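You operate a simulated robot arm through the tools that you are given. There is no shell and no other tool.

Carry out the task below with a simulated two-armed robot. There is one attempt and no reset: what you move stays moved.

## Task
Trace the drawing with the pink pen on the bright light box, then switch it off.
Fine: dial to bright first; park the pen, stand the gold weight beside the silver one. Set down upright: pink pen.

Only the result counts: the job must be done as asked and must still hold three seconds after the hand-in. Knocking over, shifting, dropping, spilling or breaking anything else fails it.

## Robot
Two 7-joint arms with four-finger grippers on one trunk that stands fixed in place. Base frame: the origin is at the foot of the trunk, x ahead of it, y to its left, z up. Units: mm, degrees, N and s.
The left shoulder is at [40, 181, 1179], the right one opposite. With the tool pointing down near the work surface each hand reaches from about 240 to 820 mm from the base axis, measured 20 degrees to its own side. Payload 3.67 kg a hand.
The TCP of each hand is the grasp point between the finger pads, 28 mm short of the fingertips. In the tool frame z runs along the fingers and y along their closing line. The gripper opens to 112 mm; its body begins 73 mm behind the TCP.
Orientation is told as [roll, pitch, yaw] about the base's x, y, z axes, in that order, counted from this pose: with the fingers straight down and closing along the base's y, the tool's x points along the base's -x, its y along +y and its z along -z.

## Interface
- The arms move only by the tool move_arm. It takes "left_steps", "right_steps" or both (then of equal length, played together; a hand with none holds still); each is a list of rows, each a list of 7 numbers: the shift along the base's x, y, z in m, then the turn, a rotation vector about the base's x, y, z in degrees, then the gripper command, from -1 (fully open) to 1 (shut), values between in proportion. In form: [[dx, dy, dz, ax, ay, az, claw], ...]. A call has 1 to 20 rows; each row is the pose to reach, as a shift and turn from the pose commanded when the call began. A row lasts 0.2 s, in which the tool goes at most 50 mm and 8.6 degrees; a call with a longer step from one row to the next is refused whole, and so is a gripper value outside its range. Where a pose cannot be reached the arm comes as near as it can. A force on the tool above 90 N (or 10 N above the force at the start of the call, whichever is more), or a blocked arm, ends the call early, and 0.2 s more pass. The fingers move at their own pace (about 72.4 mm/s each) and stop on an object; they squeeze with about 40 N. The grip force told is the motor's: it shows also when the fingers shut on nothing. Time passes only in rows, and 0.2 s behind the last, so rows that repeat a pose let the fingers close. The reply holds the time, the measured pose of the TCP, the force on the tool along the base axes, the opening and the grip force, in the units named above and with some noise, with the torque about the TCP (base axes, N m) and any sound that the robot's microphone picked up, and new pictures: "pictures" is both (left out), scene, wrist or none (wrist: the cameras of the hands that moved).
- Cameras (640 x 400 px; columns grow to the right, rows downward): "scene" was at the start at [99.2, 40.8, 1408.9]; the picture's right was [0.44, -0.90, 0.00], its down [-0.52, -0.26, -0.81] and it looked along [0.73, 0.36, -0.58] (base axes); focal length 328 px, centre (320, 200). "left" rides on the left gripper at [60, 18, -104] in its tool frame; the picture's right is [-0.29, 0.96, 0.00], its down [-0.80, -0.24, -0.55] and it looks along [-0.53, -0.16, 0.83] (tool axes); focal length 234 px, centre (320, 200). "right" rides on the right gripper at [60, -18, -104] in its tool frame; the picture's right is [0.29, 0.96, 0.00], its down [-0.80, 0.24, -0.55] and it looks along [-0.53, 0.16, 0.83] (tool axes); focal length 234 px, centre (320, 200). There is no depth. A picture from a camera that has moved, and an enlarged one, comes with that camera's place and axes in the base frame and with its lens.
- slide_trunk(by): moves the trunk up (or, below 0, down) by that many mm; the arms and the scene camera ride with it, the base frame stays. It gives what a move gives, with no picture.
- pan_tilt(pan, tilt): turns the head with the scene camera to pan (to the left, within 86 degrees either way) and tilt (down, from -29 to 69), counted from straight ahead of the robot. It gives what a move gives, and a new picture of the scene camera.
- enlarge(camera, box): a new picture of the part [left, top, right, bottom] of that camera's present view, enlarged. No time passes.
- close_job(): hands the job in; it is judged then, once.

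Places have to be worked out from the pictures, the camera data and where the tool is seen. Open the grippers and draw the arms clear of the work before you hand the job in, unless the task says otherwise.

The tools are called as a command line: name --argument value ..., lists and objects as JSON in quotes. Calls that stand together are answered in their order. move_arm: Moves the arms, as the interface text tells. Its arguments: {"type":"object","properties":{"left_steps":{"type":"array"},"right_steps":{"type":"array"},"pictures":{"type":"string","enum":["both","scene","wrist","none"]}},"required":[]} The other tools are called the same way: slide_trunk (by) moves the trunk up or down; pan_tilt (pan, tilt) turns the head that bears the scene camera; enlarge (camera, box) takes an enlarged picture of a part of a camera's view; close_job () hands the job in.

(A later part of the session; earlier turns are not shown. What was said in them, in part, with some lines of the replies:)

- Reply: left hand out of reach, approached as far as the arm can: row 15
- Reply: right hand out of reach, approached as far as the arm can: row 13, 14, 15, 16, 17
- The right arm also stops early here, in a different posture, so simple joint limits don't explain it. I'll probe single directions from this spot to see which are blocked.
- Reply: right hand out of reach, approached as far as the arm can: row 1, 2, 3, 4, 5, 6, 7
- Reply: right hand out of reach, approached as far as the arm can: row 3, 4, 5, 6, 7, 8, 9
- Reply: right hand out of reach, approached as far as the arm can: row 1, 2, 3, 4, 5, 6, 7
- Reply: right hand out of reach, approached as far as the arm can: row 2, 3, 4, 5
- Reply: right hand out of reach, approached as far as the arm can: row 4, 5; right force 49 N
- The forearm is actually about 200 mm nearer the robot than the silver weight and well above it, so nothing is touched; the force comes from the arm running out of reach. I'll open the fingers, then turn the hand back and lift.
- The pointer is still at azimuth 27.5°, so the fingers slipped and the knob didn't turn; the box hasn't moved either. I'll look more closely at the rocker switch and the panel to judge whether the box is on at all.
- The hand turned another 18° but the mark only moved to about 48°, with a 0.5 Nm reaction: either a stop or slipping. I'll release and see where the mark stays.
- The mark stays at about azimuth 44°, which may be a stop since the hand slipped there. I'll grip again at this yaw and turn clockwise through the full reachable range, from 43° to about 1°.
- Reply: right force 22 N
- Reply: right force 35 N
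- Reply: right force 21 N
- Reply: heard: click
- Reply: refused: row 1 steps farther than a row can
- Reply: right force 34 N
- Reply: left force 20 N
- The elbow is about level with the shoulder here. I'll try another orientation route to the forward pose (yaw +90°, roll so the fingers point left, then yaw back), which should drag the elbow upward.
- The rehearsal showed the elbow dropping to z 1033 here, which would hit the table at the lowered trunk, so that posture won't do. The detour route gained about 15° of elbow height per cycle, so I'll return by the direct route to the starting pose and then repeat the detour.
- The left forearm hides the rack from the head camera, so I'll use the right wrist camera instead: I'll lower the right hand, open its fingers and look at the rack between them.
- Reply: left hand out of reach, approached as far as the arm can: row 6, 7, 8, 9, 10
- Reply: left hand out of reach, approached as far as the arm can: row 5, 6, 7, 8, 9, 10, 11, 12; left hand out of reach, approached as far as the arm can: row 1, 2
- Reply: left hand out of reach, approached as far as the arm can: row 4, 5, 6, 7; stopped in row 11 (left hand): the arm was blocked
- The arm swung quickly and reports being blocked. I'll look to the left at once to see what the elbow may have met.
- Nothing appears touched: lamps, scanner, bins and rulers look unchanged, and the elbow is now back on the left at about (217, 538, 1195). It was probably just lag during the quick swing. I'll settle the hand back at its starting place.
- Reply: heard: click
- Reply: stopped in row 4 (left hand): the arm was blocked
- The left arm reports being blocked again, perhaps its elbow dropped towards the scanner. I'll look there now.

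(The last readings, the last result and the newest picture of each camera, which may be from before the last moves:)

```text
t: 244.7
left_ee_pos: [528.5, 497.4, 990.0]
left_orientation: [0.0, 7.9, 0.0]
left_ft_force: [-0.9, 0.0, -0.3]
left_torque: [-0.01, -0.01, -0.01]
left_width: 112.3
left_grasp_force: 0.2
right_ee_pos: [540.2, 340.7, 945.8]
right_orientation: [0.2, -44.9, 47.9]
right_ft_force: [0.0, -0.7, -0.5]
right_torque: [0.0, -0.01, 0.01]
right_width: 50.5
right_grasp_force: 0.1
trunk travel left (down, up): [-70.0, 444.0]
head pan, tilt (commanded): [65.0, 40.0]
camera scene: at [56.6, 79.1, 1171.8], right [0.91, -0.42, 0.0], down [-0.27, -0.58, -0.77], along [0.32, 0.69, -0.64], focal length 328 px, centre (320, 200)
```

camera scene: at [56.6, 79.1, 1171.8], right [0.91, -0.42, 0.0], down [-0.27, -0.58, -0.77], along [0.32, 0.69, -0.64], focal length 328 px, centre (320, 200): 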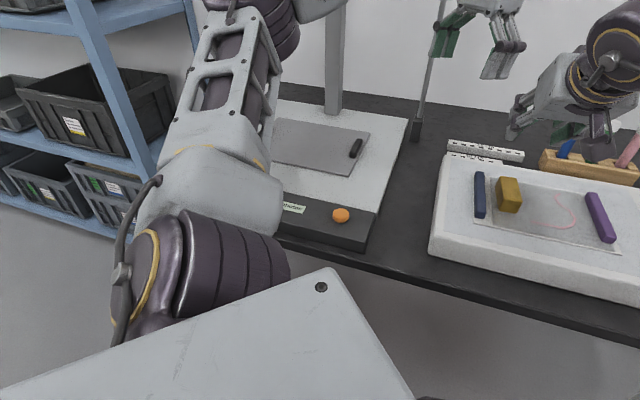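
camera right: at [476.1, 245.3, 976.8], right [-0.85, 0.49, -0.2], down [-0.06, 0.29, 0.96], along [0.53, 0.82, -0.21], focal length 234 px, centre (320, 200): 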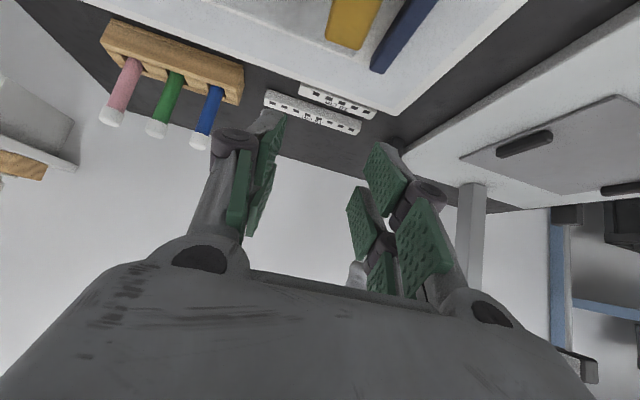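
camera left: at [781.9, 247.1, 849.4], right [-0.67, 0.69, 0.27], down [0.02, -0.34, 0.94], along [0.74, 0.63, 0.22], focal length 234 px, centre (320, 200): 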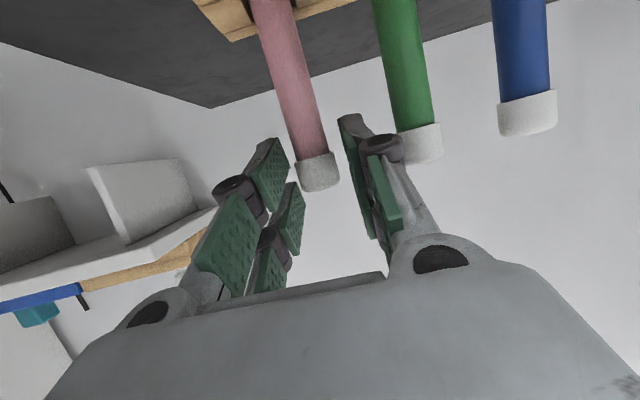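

The left elbow is actually high and free, so the "block" was only the arm lagging in a posture change. The right hand is over the gold, which I place at about (539, 340), azimuth 49°. I'll align the yaw, narrow the opening to 38 mm and descend part way for a check.

pan_tilt --pan 20 --tilt 35

move_arm --right_steps '[[-0.0005, -0.001, -0.02, 0, 0, 1, 0.32], [-0.001, -0.002, -0.04, 0, 0, 1, 0.32], [-0.0015, -0.002, -0.06, 0, 0, 1, 0.32], [-0.0015, -0.002, -0.066, 0, 0, 1, 0.32]]' --pictures "both"

enlarge --camera "right" --box '[220, 0, 440, 130]'

enlarge --camera "scene" --box '[200, 130, 300, 230]'

```text
t: 245.8
left_ee_pos: [529.6, 496.7, 989.6]
left_orientation: [-0.1, 7.9, 0.0]
left_ft_force: [-1.0, 0.2, 0.6]
left_torque: [0.0, 0.01, -0.03]
left_width: 112.1
left_grasp_force: 0.1
right_ee_pos: [541.5, 341.7, 945.1]
right_orientation: [0.2, -45.0, 47.9]
right_ft_force: [-0.3, 0.8, -0.3]
right_torque: [0.02, -0.02, -0.02]
right_width: 50.3
right_grasp_force: 0.0
trunk travel left (down, up): [-70.0, 444.0]
head pan, tilt (commanded): [20.0, 35.0]
camera scene: at [103.3, 32.3, 1179.3], right [0.34, -0.94, 0.0], down [-0.54, -0.2, -0.82], along [0.77, 0.28, -0.57], focal length 328 px, centre (320, 200)
```

scene: 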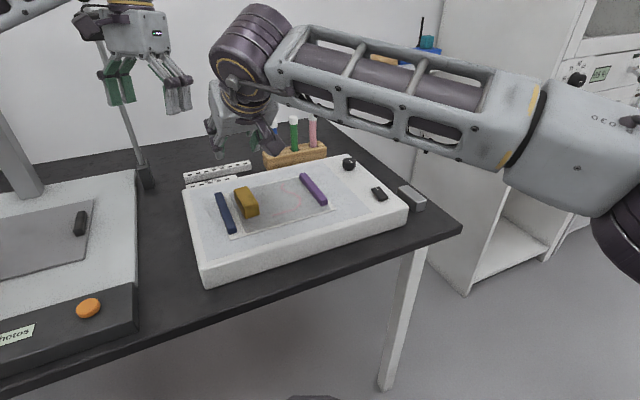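

```text
t: 246.8
left_ee_pos: [528.0, 497.0, 989.6]
left_orientation: [0.0, 7.9, 0.0]
left_ft_force: [-0.3, -0.8, -0.1]
left_torque: [0.02, 0.01, 0.0]
left_width: 111.7
left_grasp_force: 0.0
right_ee_pos: [539.4, 339.3, 882.7]
right_orientation: [0.0, -45.0, 49.0]
right_ft_force: [0.1, 0.6, -0.1]
right_torque: [-0.01, 0.02, -0.02]
right_width: 38.4
right_grasp_force: 0.0
trunk travel left (down, up): [-70.0, 444.0]
head pan, tilt (commanded): [20.0, 35.0]
camera scene: at [103.2, 32.2, 1179.3], right [0.34, -0.94, 0.0], down [-0.54, -0.2, -0.82], along [0.77, 0.28, -0.57], focal length 328 px, centre (320, 200)
camera right: at [477.6, 238.9, 913.0], right [-0.86, 0.48, -0.2], down [-0.07, 0.29, 0.96], along [0.51, 0.83, -0.21], focal length 234 px, centre (320, 200)
```

scene: 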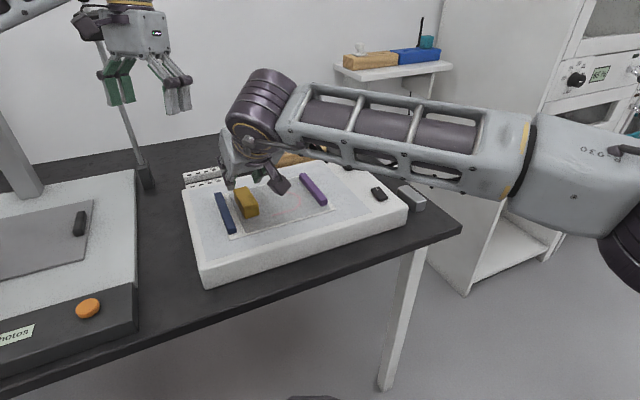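
right: 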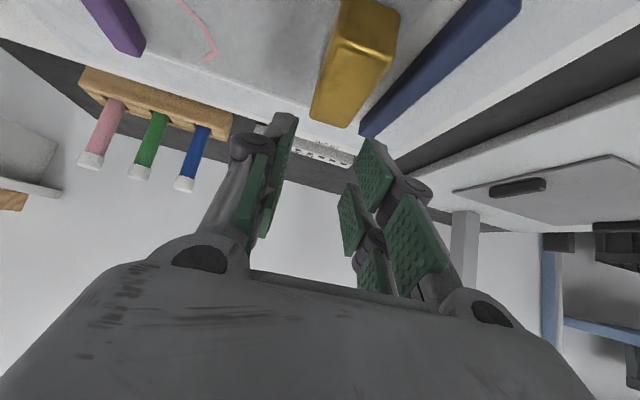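

```text
2.91 times, centred on (330, 65) of right
camera zoom: at [477.6, 238.9, 913.0], right [-0.86, 0.48, -0.2], down [-0.07, 0.29, 0.96], along [0.51, 0.83, -0.21], focal length 681 px, centre (291, 593)
```

zoom: 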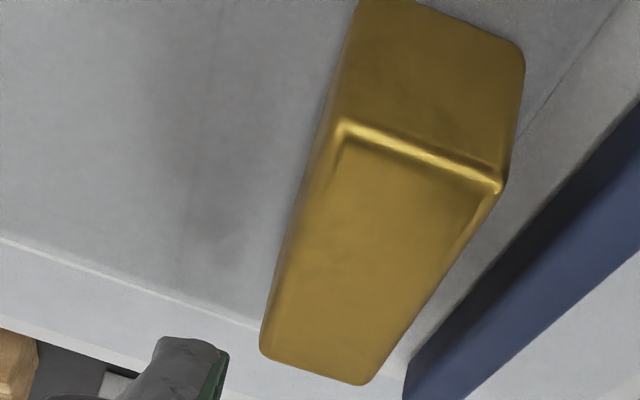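

```text
4.00 times, centred on (250, 180) of scene
camera zoom: at [103.2, 32.2, 1179.3], right [0.34, -0.94, 0.0], down [-0.54, -0.2, -0.82], along [0.77, 0.28, -0.57], focal length 1314 px, centre (600, 280)
```

zoom: 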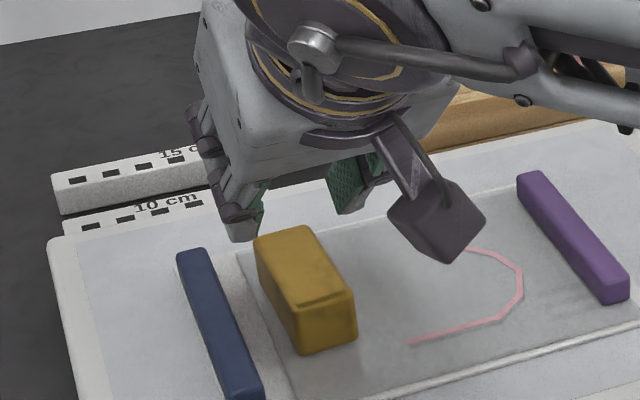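

From the right camera the gold's centre is (537, 335), well centred laterally between the fingers (offset under 1 mm). I'll shift 4 mm back along its length, descend to z about 838, and close.

move_arm --right_steps '[[-0.0013, -0.0015, -0.015, 0, 0, 0, 0.32], [-0.0026, -0.003, -0.03, 0, 0, 0, 0.32], [-0.0026, -0.003, -0.0445, 0, 0, 0, 0.32], [-0.0026, -0.003, -0.0445, 0, 0, 0, 0.32]]' --pictures "both"

enlarge --camera "scene" --box '[200, 150, 300, 230]'

enlarge --camera "right" --box '[220, 20, 440, 180]'

```text
t: 247.8
left_ee_pos: [528.0, 497.2, 991.1]
left_orientation: [0.0, 7.9, 0.0]
left_ft_force: [-0.5, 0.5, -0.3]
left_torque: [0.02, -0.02, 0.0]
left_width: 112.0
left_grasp_force: 0.1
right_ee_pos: [535.9, 333.9, 838.3]
right_orientation: [0.0, -45.0, 48.9]
right_ft_force: [1.0, 0.1, 0.0]
right_torque: [0.03, 0.0, 0.04]
right_width: 38.4
right_grasp_force: 0.1
trunk travel left (down, up): [-70.0, 444.0]
head pan, tilt (commanded): [20.0, 35.0]
camera scene: at [103.2, 32.1, 1179.4], right [0.34, -0.94, 0.0], down [-0.54, -0.2, -0.82], along [0.77, 0.28, -0.57], focal length 328 px, centre (320, 200)
camera right: at [474.6, 234.9, 868.6], right [-0.86, 0.48, -0.2], down [-0.07, 0.29, 0.96], along [0.51, 0.83, -0.21], focal length 234 px, centre (320, 200)
```

scene: 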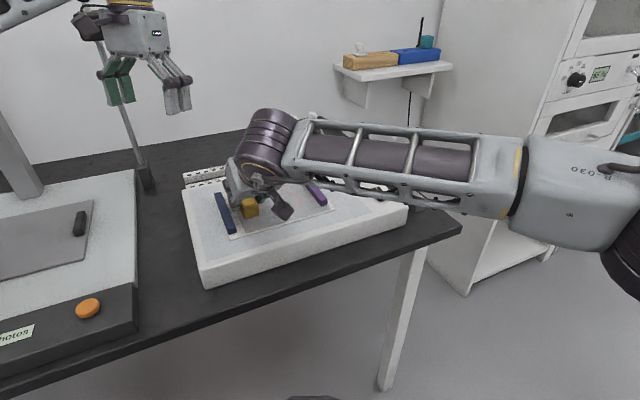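
right: 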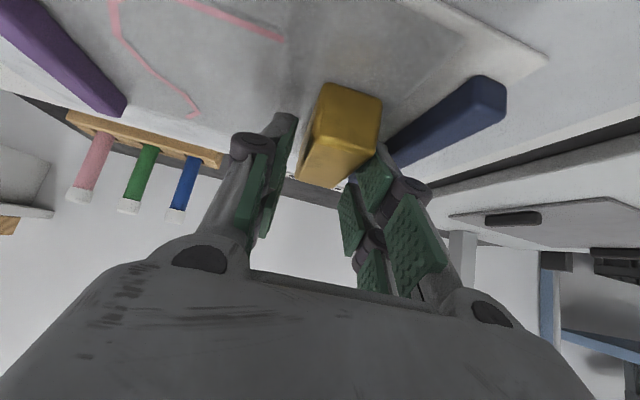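

```text
5.00 times, centred on (250, 190) of scene
camera zoom: at [103.2, 32.1, 1179.4], right [0.34, -0.94, 0.0], down [-0.54, -0.2, -0.82], along [0.77, 0.28, -0.57], focal length 1642 px, centre (670, 250)
```

zoom: 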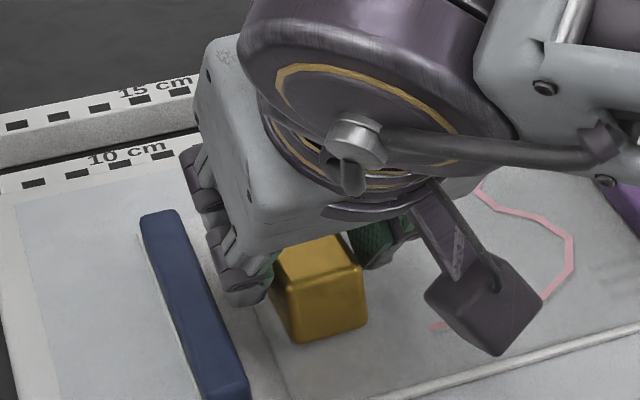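

```text
2.50 times, centred on (330, 100) of right
camera zoom: at [474.6, 234.9, 868.6], right [-0.86, 0.48, -0.2], down [-0.07, 0.29, 0.96], along [0.51, 0.83, -0.21], focal length 585 px, centre (295, 450)
```

zoom: 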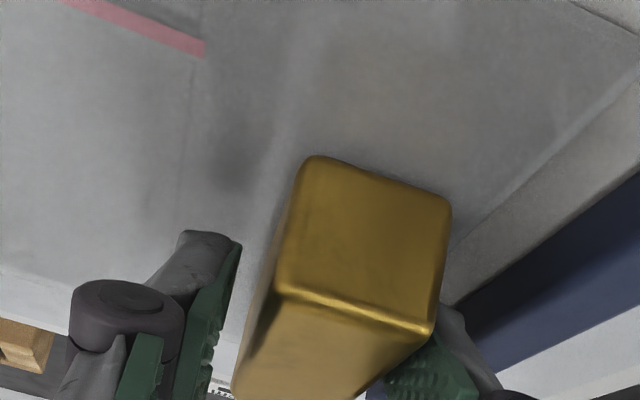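

The gold's near end is centred between the fingers to within about 0.2 mm. I'll close the gripper on it.

move_arm --right_steps '[[0, 0, 0, 0, 0, 0, 0.45], [0, 0, 0, 0, 0, 0, 0.55], [0, 0, 0, 0, 0, 0, 0.7], [0, 0, 0, 0, 0, 0, 0.9], [0, 0, 0, 0, 0, 0, 0.9]]' --pictures "wrist"

enlarge --camera "scene" --box '[200, 150, 300, 230]'

```text
t: 249.0
left_ee_pos: [529.0, 497.3, 990.2]
left_orientation: [-0.1, 7.9, 0.0]
left_ft_force: [0.9, 0.1, 0.3]
left_torque: [-0.01, 0.03, -0.03]
left_width: 112.0
left_grasp_force: 0.0
right_ee_pos: [535.8, 335.4, 838.2]
right_orientation: [0.1, -45.0, 48.9]
right_ft_force: [-1.5, 0.7, 0.3]
right_torque: [0.03, 0.07, -0.03]
right_width: 29.6
right_grasp_force: 40.6
trunk travel left (down, up): [-70.0, 444.0]
head pan, tilt (commanded): [20.0, 35.0]
camera right: at [474.6, 235.1, 868.6], right [-0.86, 0.48, -0.2], down [-0.07, 0.29, 0.96], along [0.51, 0.83, -0.21], focal length 234 px, centre (320, 200)
```

right: 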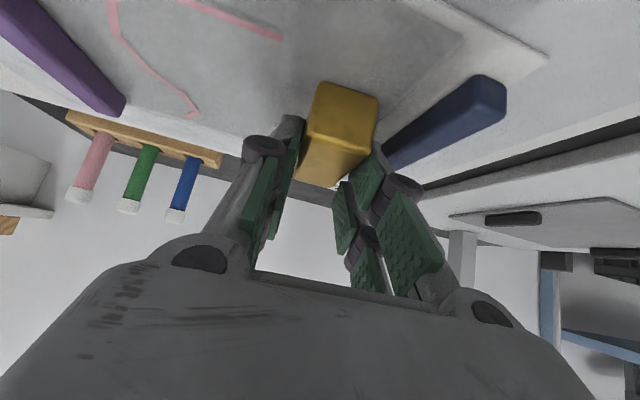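

```text
5.00 times, centred on (250, 190) of scene
camera zoom: at [103.3, 32.3, 1179.3], right [0.34, -0.94, 0.0], down [-0.54, -0.2, -0.82], along [0.77, 0.28, -0.57], focal length 1642 px, centre (670, 250)
```

zoom: 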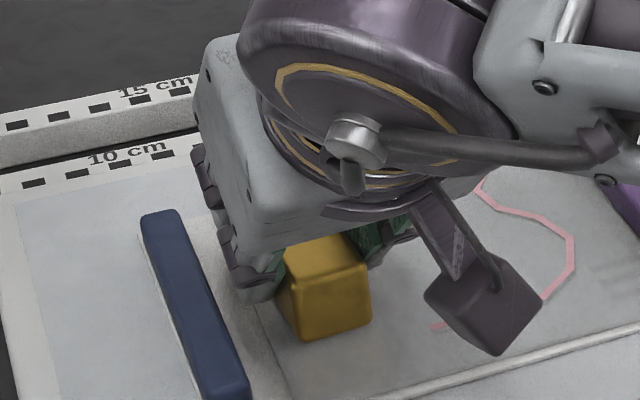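

The gold weight is gripped (29.6 mm, 41 N). I'll lift it straight up.

move_arm --right_steps '[[0, 0, 0.01, 0, 0, 0, 0.9], [0, 0, 0.03, 0, 0, 0, 0.9], [0, 0, 0.06, 0, 0, 0, 0.9], [0, 0, 0.09, 0, 0, 0, 0.9], [0, 0, 0.11, 0, 0, 0, 0.9]]' --pictures "both"

enlarge --camera "scene" --box '[190, 110, 310, 230]'

```text
t: 250.2
left_ee_pos: [528.8, 498.5, 988.8]
left_orientation: [-0.1, 7.9, 0.1]
left_ft_force: [0.6, 0.4, -0.5]
left_torque: [0.01, 0.01, -0.02]
left_width: 111.9
left_grasp_force: 0.1
right_ee_pos: [535.7, 337.2, 947.9]
right_orientation: [0.1, -44.9, 48.9]
right_ft_force: [-1.0, -0.4, -3.7]
right_torque: [-0.03, 0.0, 0.05]
right_width: 29.5
right_grasp_force: 39.9
trunk travel left (down, up): [-70.0, 444.0]
head pan, tilt (commanded): [20.0, 35.0]
camera scene: at [103.4, 32.3, 1179.3], right [0.34, -0.94, 0.0], down [-0.54, -0.2, -0.82], along [0.77, 0.28, -0.57], focal length 328 px, centre (320, 200)
camera right: at [473.0, 238.2, 978.1], right [-0.86, 0.47, -0.2], down [-0.07, 0.29, 0.96], along [0.51, 0.83, -0.21], focal length 234 px, centre (320, 200)
```

scene: 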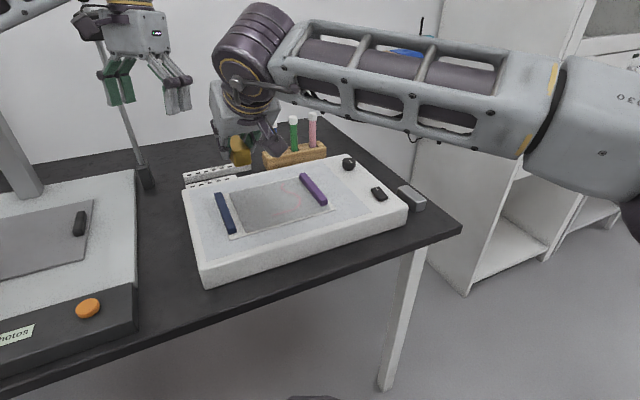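
right: 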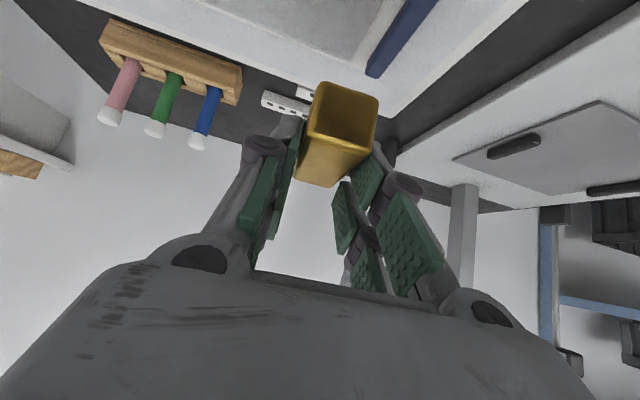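

```text
3.33 times, centred on (250, 170) of scene
camera zoom: at [103.4, 32.3, 1179.3], right [0.34, -0.94, 0.0], down [-0.54, -0.2, -0.82], along [0.77, 0.28, -0.57], focal length 1095 px, centre (553, 300)
```

zoom: 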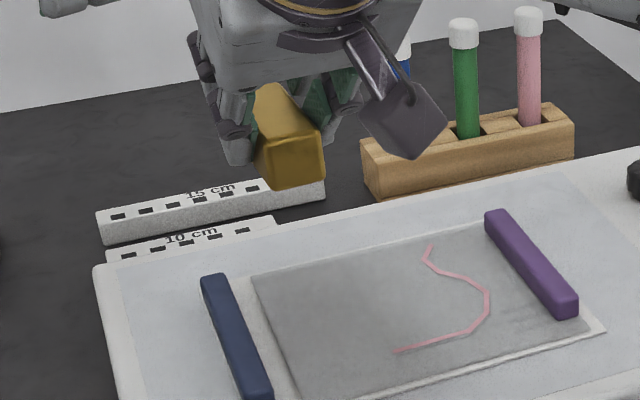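

The gold is lifted (3.7 N) and the sheet and tracing stayed put. I'll carry it over towards the spot just beyond the silver weight's far end, around (793, 101), staying high, and turn it parallel to the silver.

move_arm --right_steps '[[0.032, -0.029, 0, 0, 0, -0.5, 0.9], [0.064, -0.058, 0, 0, 0, -1, 0.9], [0.096, -0.087, 0, 0, 0, -1.5, 0.9], [0.128, -0.116, 0, 0, 0, -2, 0.9], [0.16, -0.145, 0, 0, 0, -2.5, 0.9], [0.195, -0.175, 0, 0, 0, -3, 0.9], [0.23, -0.205, 0, 0, 0, -3.5, 0.9], [0.26, -0.233, -0.01, 0, 0, -4, 0.9], [0.26, -0.233, -0.03, 0, 0, -4, 0.9]]' --pictures "both"

enlarge --camera "right" --box '[220, 0, 440, 160]'

enlarge --camera "scene" --box '[330, 110, 460, 240]'

```text
t: 252.2
left_ee_pos: [528.0, 497.9, 990.9]
left_orientation: [0.0, 7.8, 0.0]
left_ft_force: [0.0, 0.4, -0.1]
left_torque: [0.01, -0.03, 0.0]
left_width: 111.9
left_grasp_force: 0.1
right_ee_pos: [761.1, 132.4, 946.4]
right_orientation: [0.1, -44.9, 45.5]
right_ft_force: [-0.1, -0.1, -4.1]
right_torque: [0.02, 0.0, -0.03]
right_width: 29.7
right_grasp_force: 40.3
right hand out of reach, approached as far as the arm can: row 7, 8, 9
trunk travel left (down, up): [-70.0, 444.0]
head pan, tilt (commanded): [20.0, 35.0]
camera scene: at [103.9, 32.1, 1179.3], right [0.34, -0.94, 0.0], down [-0.54, -0.2, -0.82], along [0.77, 0.28, -0.57], focal length 328 px, centre (320, 200)
camera right: at [693.5, 37.3, 977.3], right [-0.83, 0.53, -0.2], down [-0.05, 0.29, 0.96], along [0.56, 0.8, -0.21], focal length 234 px, centre (320, 200)
```

scene: 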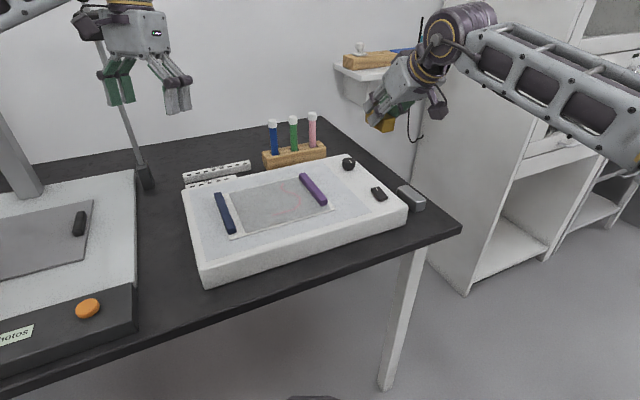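
right: 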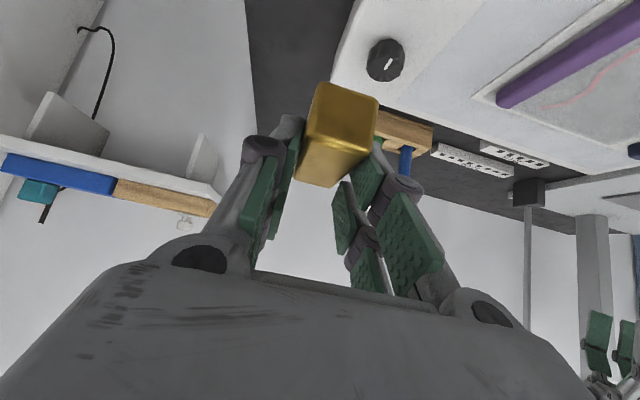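

```text
2.50 times, centred on (330, 80) of right
camera zoom: at [693.5, 37.3, 977.3], right [-0.83, 0.53, -0.2], down [-0.05, 0.29, 0.96], along [0.56, 0.8, -0.21], focal length 585 px, centre (295, 500)
```

zoom: 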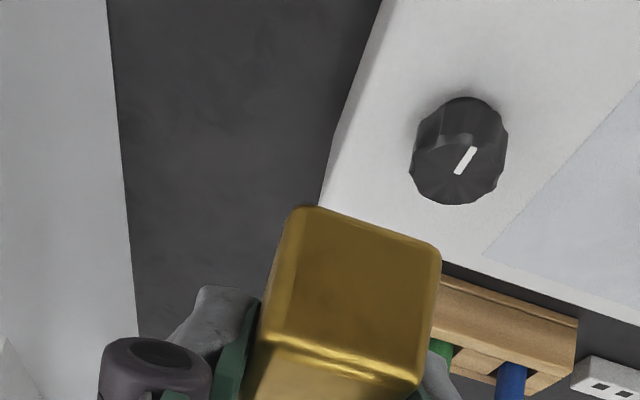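

```text
3.08 times, centred on (395, 175) of scene
camera zoom: at [103.9, 32.1, 1179.3], right [0.34, -0.94, 0.0], down [-0.54, -0.2, -0.82], along [0.77, 0.28, -0.57], focal length 1011 px, centre (89, 277)
```

zoom: 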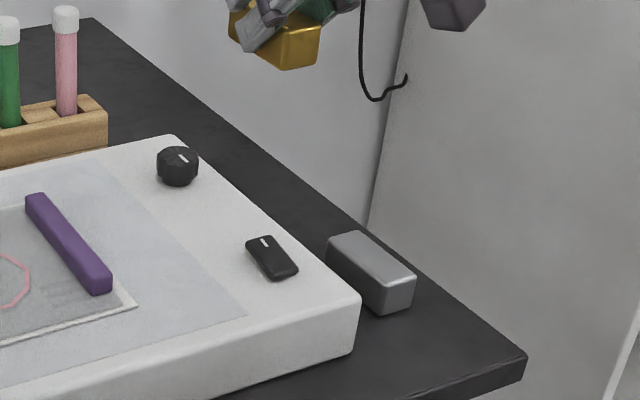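

At yaw 45° the arm can't get further right than (761, 132). A smaller yaw extends the reach, so I'll turn the hand to about 28° and continue towards the spot.

move_arm --right_steps '[[0, 0, 0, 0, 0, -6, 0.9], [0, 0, 0, 0, 0, -12, 0.9], [0, 0, 0, 0, 0, -17, 0.9], [0.015, -0.01, 0, 0, 0, -17, 0.9], [0.03, -0.02, 0, 0, 0, -17, 0.9], [0.045, -0.03, 0, 0, 0, -17, 0.9], [0.045, -0.03, 0, 0, 0, -17, 0.9]]' --pictures "both"

enlarge --camera "right" --box '[200, 0, 420, 160]'

```text
t: 253.8
left_ee_pos: [528.7, 497.8, 991.2]
left_orientation: [-0.1, 7.9, 0.2]
left_ft_force: [-0.1, -0.2, -0.3]
left_torque: [0.03, -0.01, 0.0]
left_width: 112.3
left_grasp_force: 0.1
right_ee_pos: [802.0, 105.7, 946.2]
right_orientation: [0.1, -45.0, 28.0]
right_ft_force: [0.3, -0.5, -3.3]
right_torque: [-0.01, 0.01, 0.01]
right_width: 29.8
right_grasp_force: 40.4
trunk travel left (down, up): [-70.0, 444.0]
head pan, tilt (commanded): [20.0, 35.0]
camera scene: at [103.4, 32.4, 1179.3], right [0.34, -0.94, 0.0], down [-0.54, -0.2, -0.82], along [0.77, 0.28, -0.57], focal length 328 px, centre (320, 200)
camera right: at [707.9, 34.8, 976.6], right [-0.63, 0.75, -0.2], down [0.04, 0.29, 0.96], along [0.78, 0.59, -0.21], focal length 234 px, centre (320, 200)
```

scene: 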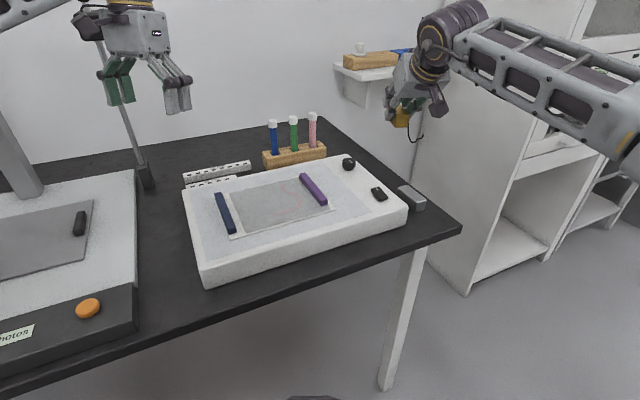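
right: 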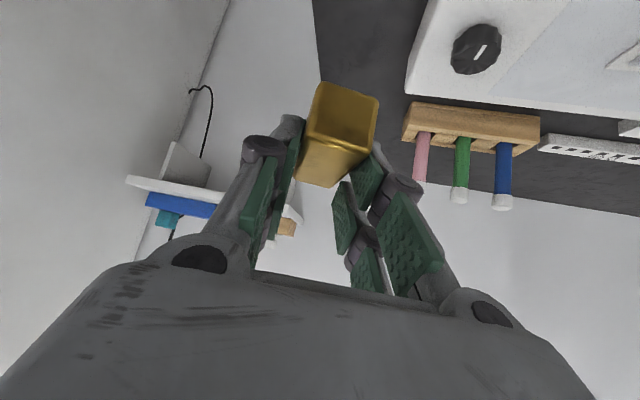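

```text
2.50 times, centred on (310, 80) of right
camera zoom: at [707.9, 34.8, 976.6], right [-0.63, 0.75, -0.2], down [0.04, 0.29, 0.96], along [0.78, 0.59, -0.21], focal length 585 px, centre (345, 500)
```

zoom: 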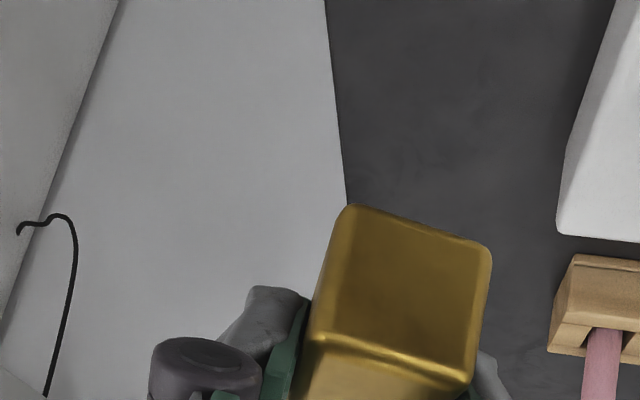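

It reaches now, at (802, 106) with yaw 28°. I'll shift a little closer to the silver weight and descend to about 10 mm above the table, then check the spacing.

move_arm --right_steps '[[-0.002, -0.002, -0.04, 0, 0, 0, 0.9], [-0.004, -0.004, -0.08, 0, 0, 0, 0.9], [-0.006, -0.0055, -0.115, 0, 0, 0, 0.9], [-0.006, -0.0055, -0.14, 0, 0, 0, 0.9], [-0.006, -0.0055, -0.14, 0, 0, 0, 0.9]]' --pictures "both"

enlarge --camera "scene" --box '[360, 130, 450, 220]'

enlarge --camera "right" --box '[200, 0, 420, 180]'

```text
t: 255.0
left_ee_pos: [528.5, 497.6, 990.4]
left_orientation: [-0.1, 7.8, -0.1]
left_ft_force: [0.1, -0.9, 0.9]
left_torque: [-0.01, -0.05, 0.01]
left_width: 112.0
left_grasp_force: 0.1
right_ee_pos: [796.5, 97.8, 802.3]
right_orientation: [0.1, -45.0, 28.0]
right_ft_force: [-0.1, -0.4, -3.9]
right_torque: [-0.01, 0.04, -0.02]
right_width: 29.9
right_grasp_force: 39.5
trunk travel left (down, up): [-70.0, 444.0]
head pan, tilt (commanded): [20.0, 35.0]
camera scene: at [103.5, 32.1, 1179.3], right [0.34, -0.94, 0.0], down [-0.54, -0.2, -0.82], along [0.77, 0.28, -0.57], focal length 328 px, centre (320, 200)
camera right: at [701.7, 26.7, 832.8], right [-0.63, 0.75, -0.2], down [0.04, 0.29, 0.96], along [0.78, 0.59, -0.21], focal length 234 px, centre (320, 200)
```

scene: 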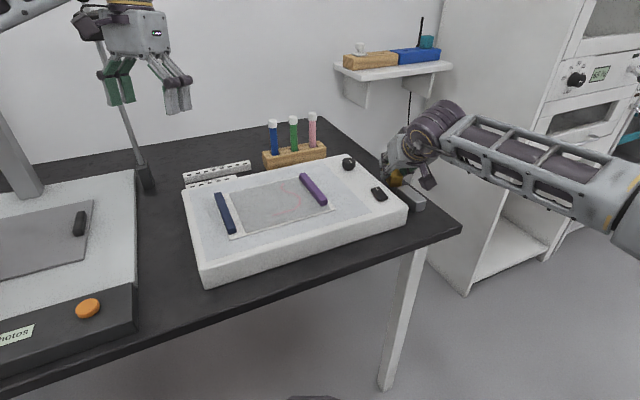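
right: 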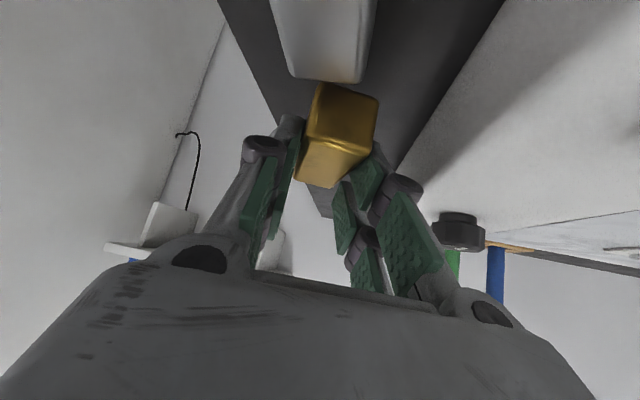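

```text
4.44 times, centred on (405, 175) of scene
camera zoom: at [103.5, 32.1, 1179.3], right [0.34, -0.94, 0.0], down [-0.54, -0.2, -0.82], along [0.77, 0.28, -0.57], focal length 1460 px, centre (-58, 311)
```

zoom: 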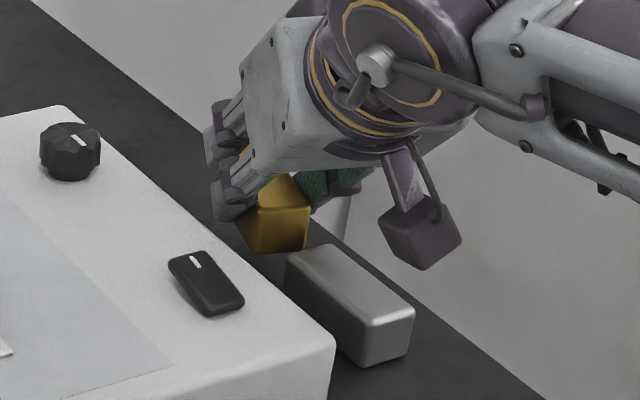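

```text
2.22 times, centred on (310, 90) of right
camera zoom: at [701.7, 26.7, 832.8], right [-0.63, 0.75, -0.2], down [0.04, 0.29, 0.96], along [0.78, 0.59, -0.21], focal length 520 px, centre (342, 444)
```

zoom: 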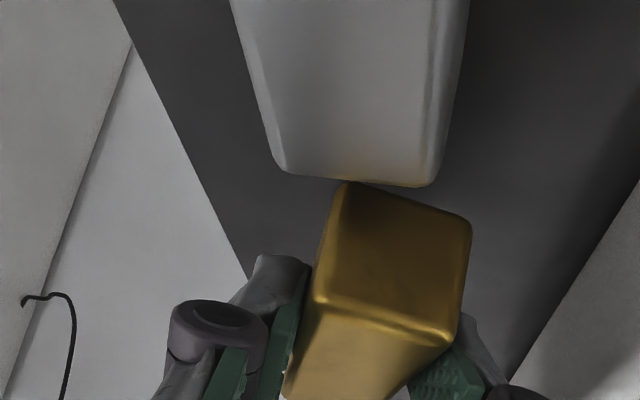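

Gold and silver are separated by about 10–15 mm. I'll lower gently until the gold's weight is taken by the table.

move_arm --right_steps '[[0, 0, -0.004, 0, 0, 0, 0.9], [0, 0, -0.008, 0, 0, 0, 0.9], [0, 0, -0.01, 0, 0, 0, 0.9]]' --pictures "none"

enlarge --camera "scene" --box '[365, 150, 445, 220]'

```text
t: 255.8
left_ee_pos: [529.4, 497.4, 989.9]
left_orientation: [0.1, 7.9, 0.0]
left_ft_force: [-0.5, 0.0, 0.4]
left_torque: [-0.01, 0.03, -0.01]
left_width: 112.2
left_grasp_force: 0.0
right_ee_pos: [794.9, 98.6, 794.0]
right_orientation: [0.0, -44.9, 28.0]
right_ft_force: [0.1, 0.1, -3.5]
right_torque: [-0.02, -0.01, 0.01]
right_width: 30.1
right_grasp_force: 40.1
trunk travel left (down, up): [-70.0, 444.0]
head pan, tilt (commanded): [20.0, 35.0]
```

```text
5.71 times, centred on (405, 185) of scene
camera zoom: at [103.8, 32.2, 1179.3], right [0.34, -0.94, 0.0], down [-0.54, -0.2, -0.82], along [0.77, 0.28, -0.57], focal length 1877 px, centre (-166, 286)
```

zoom: 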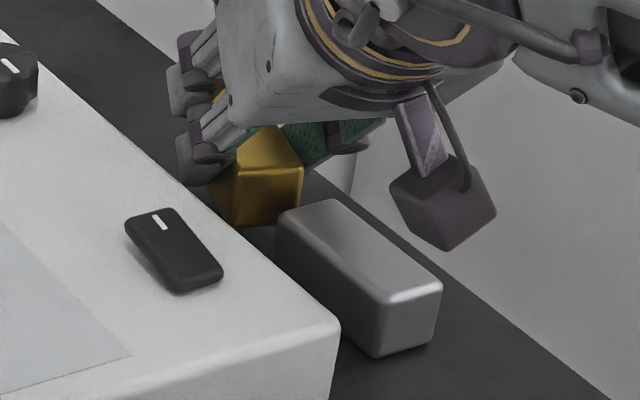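

Not touching yet; the gold's base is a few millimetres up. I'll continue down in 1.5 mm steps.

move_arm --right_steps '[[0, 0, -0.0015, 0, 0, 0, 0.9], [0, 0, -0.003, 0, 0, 0, 0.9], [0, 0, -0.0045, 0, 0, 0, 0.9]]' --pictures "none"

enlarge --camera "scene" --box '[385, 160, 425, 195]'

```text
t: 256.6
left_ee_pos: [528.7, 497.4, 990.7]
left_orientation: [0.0, 7.9, 0.0]
left_ft_force: [0.1, 0.9, 0.5]
left_torque: [-0.02, 0.03, -0.04]
left_width: 111.7
left_grasp_force: 0.1
right_ee_pos: [796.1, 98.1, 790.7]
right_orientation: [0.1, -44.9, 27.8]
right_ft_force: [0.6, 0.0, -3.1]
right_torque: [0.01, 0.01, -0.02]
right_width: 29.5
right_grasp_force: 40.2
trunk travel left (down, up): [-70.0, 444.0]
head pan, tilt (commanded): [20.0, 35.0]
```

```text
11.43 times, centred on (405, 178) of scene
camera zoom: at [103.8, 32.2, 1179.3], right [0.34, -0.94, 0.0], down [-0.54, -0.2, -0.82], along [0.77, 0.28, -0.57], focal length 3754 px, centre (-651, 457)
```

zoom: 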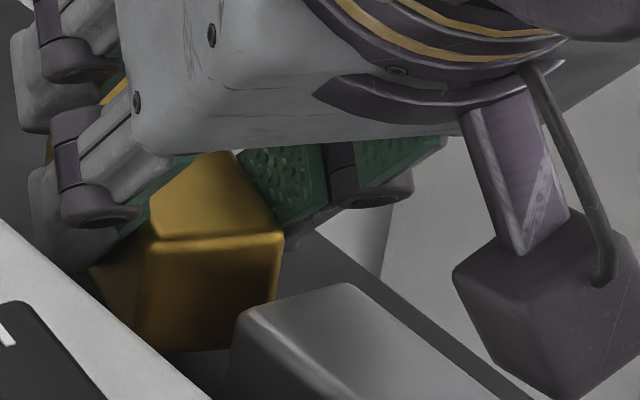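

Still mostly hanging (−3.1 N). I'll go a little further down.

move_arm --right_steps '[[0, 0, -0.0015, 0, 0, 0, 0.9], [0, 0, -0.003, 0, 0, 0, 0.9]]' --pictures "none"

move_arm --right_steps '[[0, 0, -0.001, 0, 0, 0, 0.9], [0, 0, -0.002, 0, 0, 0, 0.9]]' --pictures "none"

```text
t: 257.2
left_ee_pos: [527.3, 496.6, 990.0]
left_orientation: [0.0, 8.0, -0.1]
left_ft_force: [0.1, 1.0, 0.8]
left_torque: [0.02, -0.01, -0.06]
left_width: 112.0
left_grasp_force: 0.1
right_ee_pos: [796.2, 98.4, 788.6]
right_orientation: [0.0, -44.9, 27.9]
right_ft_force: [0.3, -0.1, -3.4]
right_torque: [0.02, 0.01, -0.02]
right_width: 29.7
right_grasp_force: 39.2
trunk travel left (down, up): [-70.0, 444.0]
head pan, tilt (commanded): [20.0, 35.0]
```

```text
t: 257.8
left_ee_pos: [528.4, 497.2, 990.4]
left_orientation: [0.0, 8.0, 0.0]
left_ft_force: [0.4, 1.0, 0.5]
left_torque: [-0.02, 0.0, -0.01]
left_width: 112.2
left_grasp_force: 0.2
right_ee_pos: [794.5, 97.9, 786.0]
right_orientation: [-0.1, -44.8, 27.8]
right_ft_force: [0.9, -0.3, -3.4]
right_torque: [0.0, -0.01, 0.0]
right_width: 29.8
right_grasp_force: 40.4
trunk travel left (down, up): [-70.0, 444.0]
head pan, tilt (commanded): [20.0, 35.0]
```

The gold's base is at about z 747 and still free. I'll keep lowering in small steps until the load changes.

move_arm --right_steps '[[0, 0, -0.0015, 0, 0, 0, 0.9], [0, 0, -0.003, 0, 0, 0, 0.9]]' --pictures "none"

move_arm --right_steps '[[0, 0, -0.001, 0, 0, 0, 0.9], [0, 0, -0.002, 0, 0, 0, 0.9]]' --pictures "none"

enlarge --camera "scene" --box '[385, 165, 425, 200]'

```text
t: 258.4
left_ee_pos: [528.1, 497.6, 990.1]
left_orientation: [0.0, 7.9, 0.0]
left_ft_force: [0.3, 0.2, 0.1]
left_torque: [0.01, -0.05, 0.05]
left_width: 111.8
left_grasp_force: 0.1
right_ee_pos: [796.2, 98.0, 783.2]
right_orientation: [0.0, -44.9, 27.9]
right_ft_force: [0.1, 0.0, -3.8]
right_torque: [0.0, 0.01, -0.05]
right_width: 29.9
right_grasp_force: 40.3
trunk travel left (down, up): [-70.0, 444.0]
head pan, tilt (commanded): [20.0, 35.0]
```

```text
t: 259.0
left_ee_pos: [528.2, 498.7, 990.3]
left_orientation: [0.0, 7.9, 0.0]
left_ft_force: [0.8, 0.2, 0.6]
left_torque: [0.0, -0.02, 0.01]
left_width: 112.1
left_grasp_force: 0.0
right_ee_pos: [795.1, 97.8, 782.4]
right_orientation: [0.1, -45.1, 27.9]
right_ft_force: [0.2, -0.9, 2.0]
right_torque: [-0.02, 0.19, 0.02]
right_width: 29.9
right_grasp_force: 39.7
trunk travel left (down, up): [-70.0, 444.0]
head pan, tilt (commanded): [20.0, 35.0]
```

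```text
11.43 times, centred on (405, 182) of scene
camera zoom: at [103.2, 32.1, 1179.4], right [0.34, -0.94, 0.0], down [-0.54, -0.2, -0.82], along [0.77, 0.28, -0.57], focal length 3754 px, centre (-651, 400)
```

zoom: 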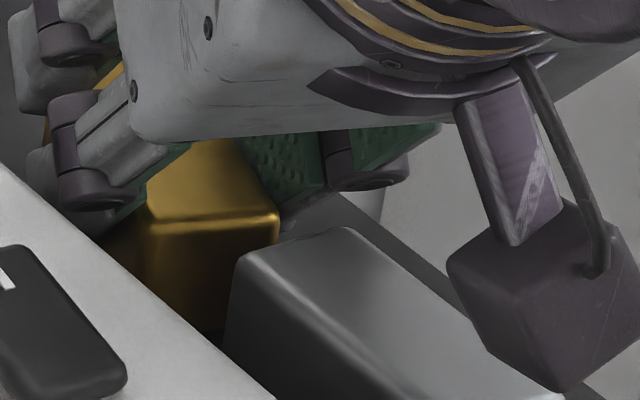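

The gold now rests on the table (force changed to +2 N). I'll open the fingers and lift away vertically.

move_arm --right_steps '[[0, 0, 0.0005, 0, 0, 0, 0.4], [0, 0, 0.0005, 0, 0, 0, 0.25], [0, 0, 0.0005, 0, 0, 0, 0.2], [0, 0, 0.0005, 0, 0, 0, 0.2]]' --pictures "wrist"

move_arm --right_steps '[[0, 0, 0.01, 0, 0, 0, 0.2], [0, 0, 0.03, 0, 0, 0, 0.2], [0, 0, 0.06, 0, 0, 0, 0.2], [0, 0, 0.1, 0, 0, 0, 0.2], [-0.01, -0.01, 0.14, 0, 0, 0, 0.2]]' --pictures "both"

enlarge --camera "scene" --box '[365, 140, 445, 220]'

```text
t: 260.0
left_ee_pos: [528.7, 498.1, 990.2]
left_orientation: [0.1, 7.9, 0.0]
left_ft_force: [1.3, 0.7, 0.7]
left_torque: [-0.01, -0.01, 0.03]
left_width: 111.9
left_grasp_force: 0.1
right_ee_pos: [795.6, 99.1, 781.3]
right_orientation: [-0.2, -45.0, 27.9]
right_ft_force: [-0.7, -0.1, -0.1]
right_torque: [0.02, 0.01, 0.0]
right_width: 44.9
right_grasp_force: 0.1
trunk travel left (down, up): [-70.0, 444.0]
head pan, tilt (commanded): [20.0, 35.0]
camera right: at [702.1, 27.5, 812.2], right [-0.63, 0.75, -0.2], down [0.04, 0.29, 0.96], along [0.78, 0.59, -0.21], focal length 234 px, centre (320, 200)
```

right: 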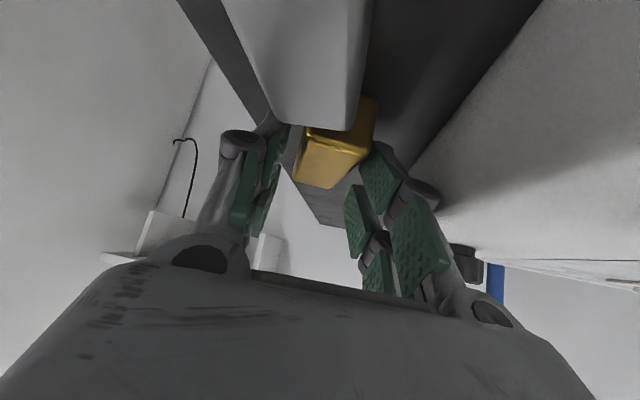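

```text
t: 261.2
left_ee_pos: [528.3, 497.7, 990.8]
left_orientation: [0.0, 7.9, 0.0]
left_ft_force: [-0.3, 0.2, 0.0]
left_torque: [0.04, -0.02, 0.04]
left_width: 111.8
left_grasp_force: 0.1
right_ee_pos: [783.9, 88.1, 920.8]
right_orientation: [0.0, -44.9, 27.9]
right_ft_force: [0.1, -0.3, -0.2]
right_torque: [0.02, -0.02, 0.01]
right_width: 44.9
right_grasp_force: 0.2
trunk travel left (down, up): [-70.0, 444.0]
head pan, tilt (commanded): [20.0, 35.0]
camera scene: at [102.4, 31.5, 1179.5], right [0.34, -0.94, 0.0], down [-0.54, -0.2, -0.82], along [0.77, 0.28, -0.57], focal length 328 px, centre (320, 200)
camera right: at [691.1, 16.6, 950.9], right [-0.63, 0.75, -0.2], down [0.04, 0.29, 0.96], along [0.78, 0.59, -0.21], focal length 234 px, centre (320, 200)
```

scene: 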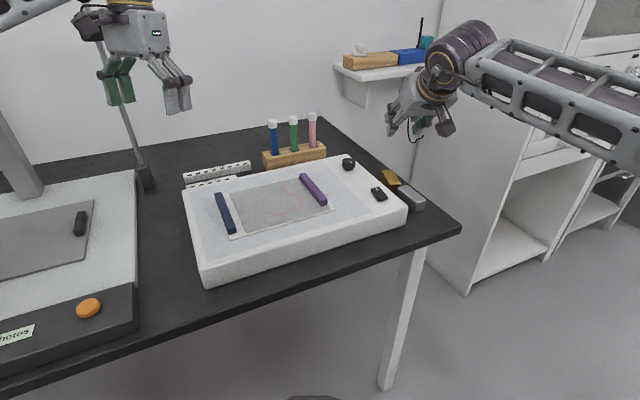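
right: 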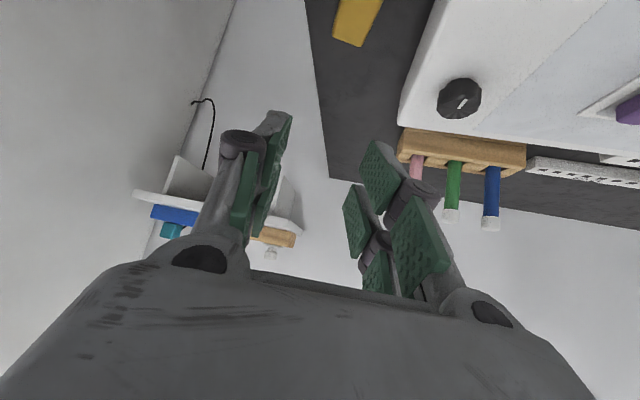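

```text
5.00 times, centred on (405, 180) of scene
camera zoom: at [102.4, 31.5, 1179.5], right [0.34, -0.94, 0.0], down [-0.54, -0.2, -0.82], along [0.77, 0.28, -0.57], focal length 1642 px, centre (-105, 300)
```

zoom: 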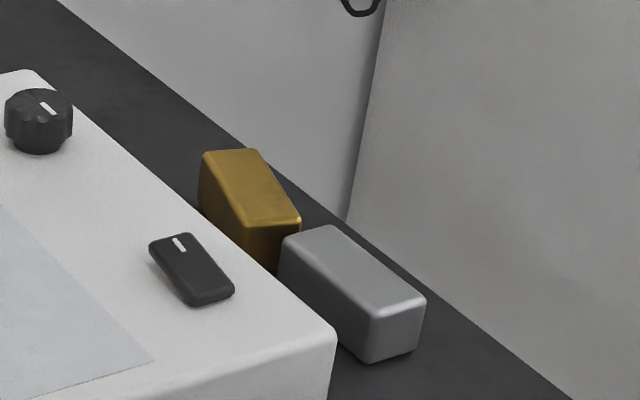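

The gold weight stands on the table just beyond the silver one, which hasn't moved. I'll draw the right hand back, open it fully, and raise the trunk to its starting height.

move_arm --right_steps '[[-0.03, -0.025, 0.02, 0, 0, 0, 0.0], [-0.065, -0.055, 0.04, 0, 0, 0, -0.5], [-0.1, -0.085, 0.06, 0, 0, 0, -1], [-0.135, -0.115, 0.07, 0, 0, 0, -1], [-0.165, -0.145, 0.08, 0, 0, 0, -1], [-0.194, -0.171, 0.08, 0, 0, 0, -1]]' --pictures "none"

slide_trunk --by 230

pan_tilt --pan 26.3 --tilt 35.7

enlarge --camera "scene" --box '[220, 170, 460, 350]'

enlarge --camera "scene" --box '[295, 175, 365, 235]'

enlarge --camera "scene" --box '[355, 215, 445, 295]'

```text
refused: row 2 steps farther than a row can; nothing moved
```

```text
t: 263.6
left_ee_pos: [528.4, 497.9, 1220.3]
left_orientation: [-0.1, 7.9, 0.0]
left_ft_force: [-0.5, 0.3, 0.1]
left_torque: [0.03, 0.02, -0.01]
left_width: 111.9
left_grasp_force: 0.1
right_ee_pos: [786.1, 87.8, 1149.7]
right_orientation: [0.0, -44.8, 27.9]
right_ft_force: [-0.8, -1.4, -0.3]
right_torque: [0.0, -0.02, 0.0]
right_width: 44.5
right_grasp_force: 0.1
trunk travel left (down, up): [-300.0, 214.0]
head pan, tilt (commanded): [20.0, 35.0]
```

```text
t: 264.3
left_ee_pos: [527.9, 497.3, 1220.8]
left_orientation: [0.0, 8.0, 0.1]
left_ft_force: [0.0, 0.3, 0.2]
left_torque: [0.01, -0.02, 0.01]
left_width: 112.4
left_grasp_force: 0.0
right_ee_pos: [785.6, 88.3, 1150.9]
right_orientation: [0.0, -44.9, 27.9]
right_ft_force: [0.5, 0.2, 0.8]
right_torque: [-0.02, -0.01, 0.0]
right_width: 45.1
right_grasp_force: 0.1
trunk travel left (down, up): [-300.0, 214.0]
head pan, tilt (commanded): [26.3, 35.7]
camera scene: at [99.4, 40.9, 1408.9], right [0.44, -0.9, 0.0], down [-0.52, -0.26, -0.81], along [0.73, 0.36, -0.58], focal length 328 px, centre (320, 200)
```

scene: 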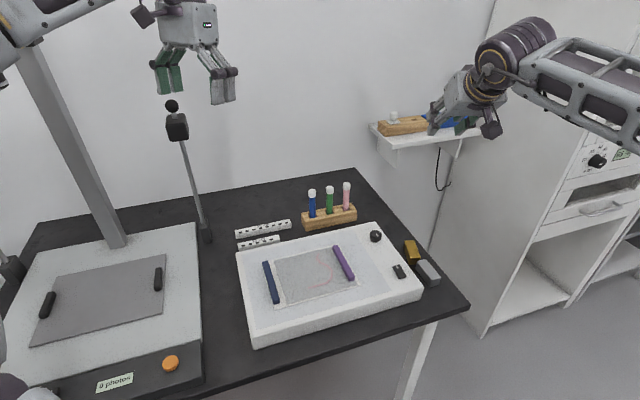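

```text
2.22 times, centred on (340, 260) of scene
camera zoom: at [99.4, 40.9, 1408.9], right [0.44, -0.9, 0.0], down [-0.52, -0.26, -0.81], along [0.73, 0.36, -0.58], focal length 730 px, centre (276, 67)
```

zoom: 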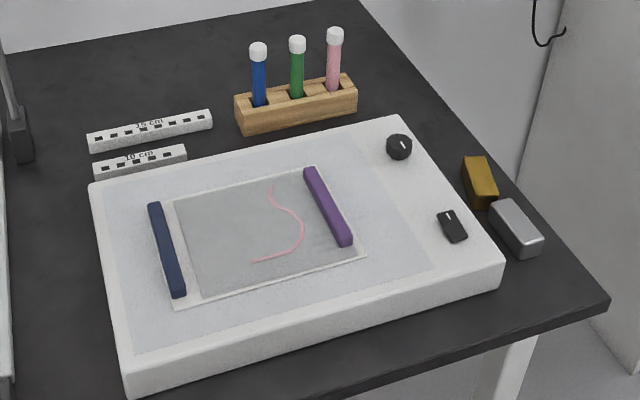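

```text
6.67 times, centred on (330, 205) of scene
camera zoom: at [99.4, 40.9, 1408.9], right [0.44, -0.9, 0.0], down [-0.52, -0.26, -0.81], along [0.73, 0.36, -0.58], focal length 2190 px, centre (253, 167)
```

zoom: 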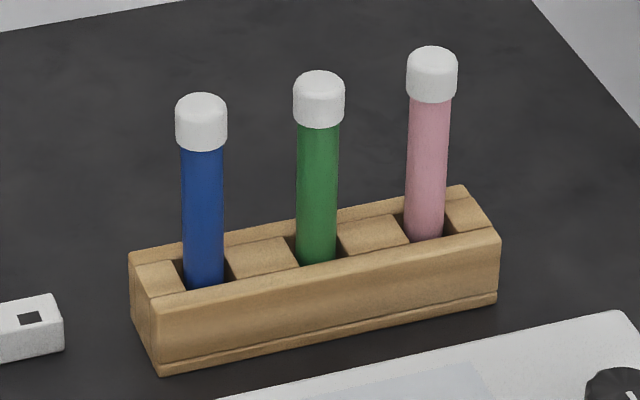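

```text
5.00 times, centred on (400, 255) of scene
camera zoom: at [99.4, 40.9, 1408.9], right [0.44, -0.9, 0.0], down [-0.52, -0.26, -0.81], along [0.73, 0.36, -0.58], focal length 1642 px, centre (-80, -75)
```

zoom: 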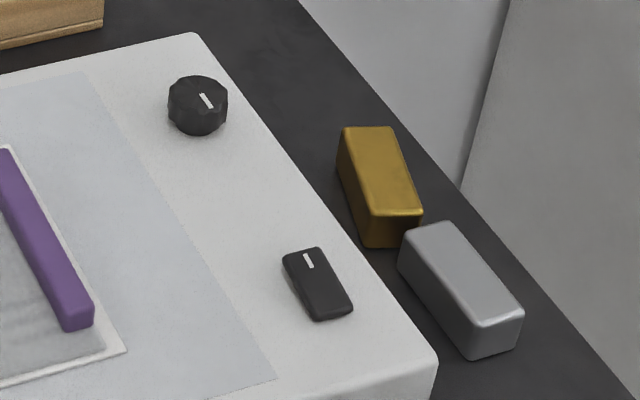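

Compared with my first pictures, the box, rack, pens, rulers and silver weight are in place, and the pink pen stands upright. The right-hand move was refused for one long step, so I'll check the bars and sheet in the same zoom as before and then retract that hand in shorter steps.

enlarge --camera "scene" --box '[255, 235, 375, 315]'

move_arm --right_steps '[[-0.025, -0.022, 0.01, 0, 0, 0, 0.0], [-0.055, -0.05, 0.015, 0, 0, 0, -0.5], [-0.085, -0.078, 0.02, 0, 0, 0, -1], [-0.115, -0.106, 0.02, 0, 0, 0, -1], [-0.145, -0.134, 0.02, 0, 0, 0, -1], [-0.175, -0.16, 0.02, 0, 0, 0, -1], [-0.194, -0.18, 0.02, 0, 0, 0, -1]]' --pictures "scene"

```text
5.00 times, centred on (315, 275) of scene
camera zoom: at [99.4, 40.9, 1408.9], right [0.44, -0.9, 0.0], down [-0.52, -0.26, -0.81], along [0.73, 0.36, -0.58], focal length 1642 px, centre (345, -175)
```

zoom: 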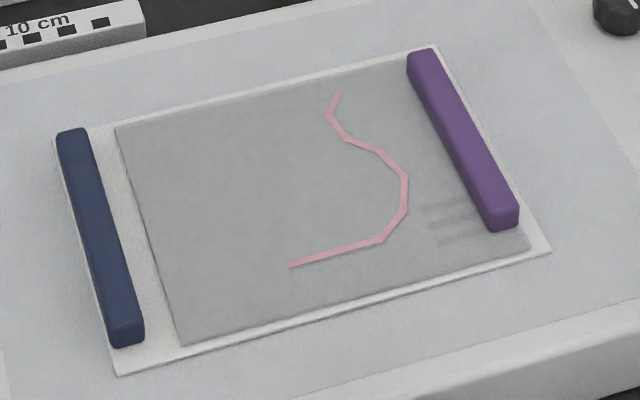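

```text
t: 265.9
left_ee_pos: [526.8, 496.9, 1222.1]
left_orientation: [0.1, 7.8, 0.0]
left_ft_force: [-0.2, 0.1, 0.4]
left_torque: [0.03, -0.01, 0.0]
left_width: 112.2
left_grasp_force: 0.0
right_ee_pos: [588.9, -93.7, 1172.5]
right_orientation: [0.0, -45.0, 28.0]
right_ft_force: [0.4, -0.6, 0.6]
right_torque: [0.03, -0.02, -0.01]
right_width: 111.9
right_grasp_force: 0.0
trunk travel left (down, up): [-300.0, 214.0]
head pan, tilt (commanded): [26.3, 35.7]
camera scene: at [98.5, 40.0, 1409.0], right [0.44, -0.9, 0.0], down [-0.52, -0.26, -0.81], along [0.73, 0.36, -0.58], focal length 328 px, centre (320, 200)
```

scene: 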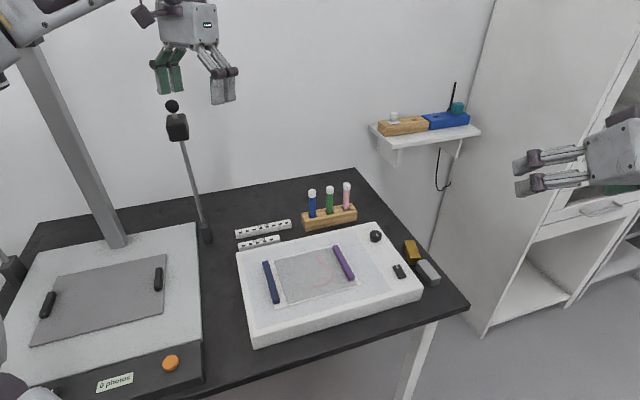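

I've checked the result against the first pictures:

- The tracing is complete and the light box is off, with its dial at full brightness.
- The pink pen stands upright in its slot, and the gold weight stands beside the silver one.
- The purple bar has shifted by about 4 mm from the pen's drag; everything else is where it started.

Both grippers are open and both arms are well clear, so I'm handing the job in.

close_job

```text
The job is handed in.
```

The job is handed in. The tracing, switch-off, pen and weight were all done as asked, but the purple bar on the tracing sheet shifted slightly during the tracing.

- **Dial and light:** The box was off at the start. I turned the dial fully clockwise to its stop, switched the box on, traced, then switched it off; it is dark now and the dial stays at full brightness.
- **Tracing:** The pink ink covers the whole dark outline, from the rim to the centre of the base. I did not trace the two thin construction lines or the three faint strokes near the purple bar, because I took them not to be part of the drawing.
- **Pink pen:** It stands upright in its own slot in the rack.
- **Gold weight:** It stands on the table just beyond the far end of the silver one, about 10–15 mm away and turned about 15° from it. Silver has not moved.
- **Purple bar:** Pen drag moved it about 4–5 mm towards the robot and the tracing sheet by a few millimetres. The ink still sits over the printed outline, within about 2 mm.
- **Scanner:** The left elbow pressed against the scanner's front edge near the end of the tracing. I raised it off, and later pictures show the scanner and its plate exactly where they were.

Everything else I compared with my first pictures was in place. Both grippers are open and the arms are clear.
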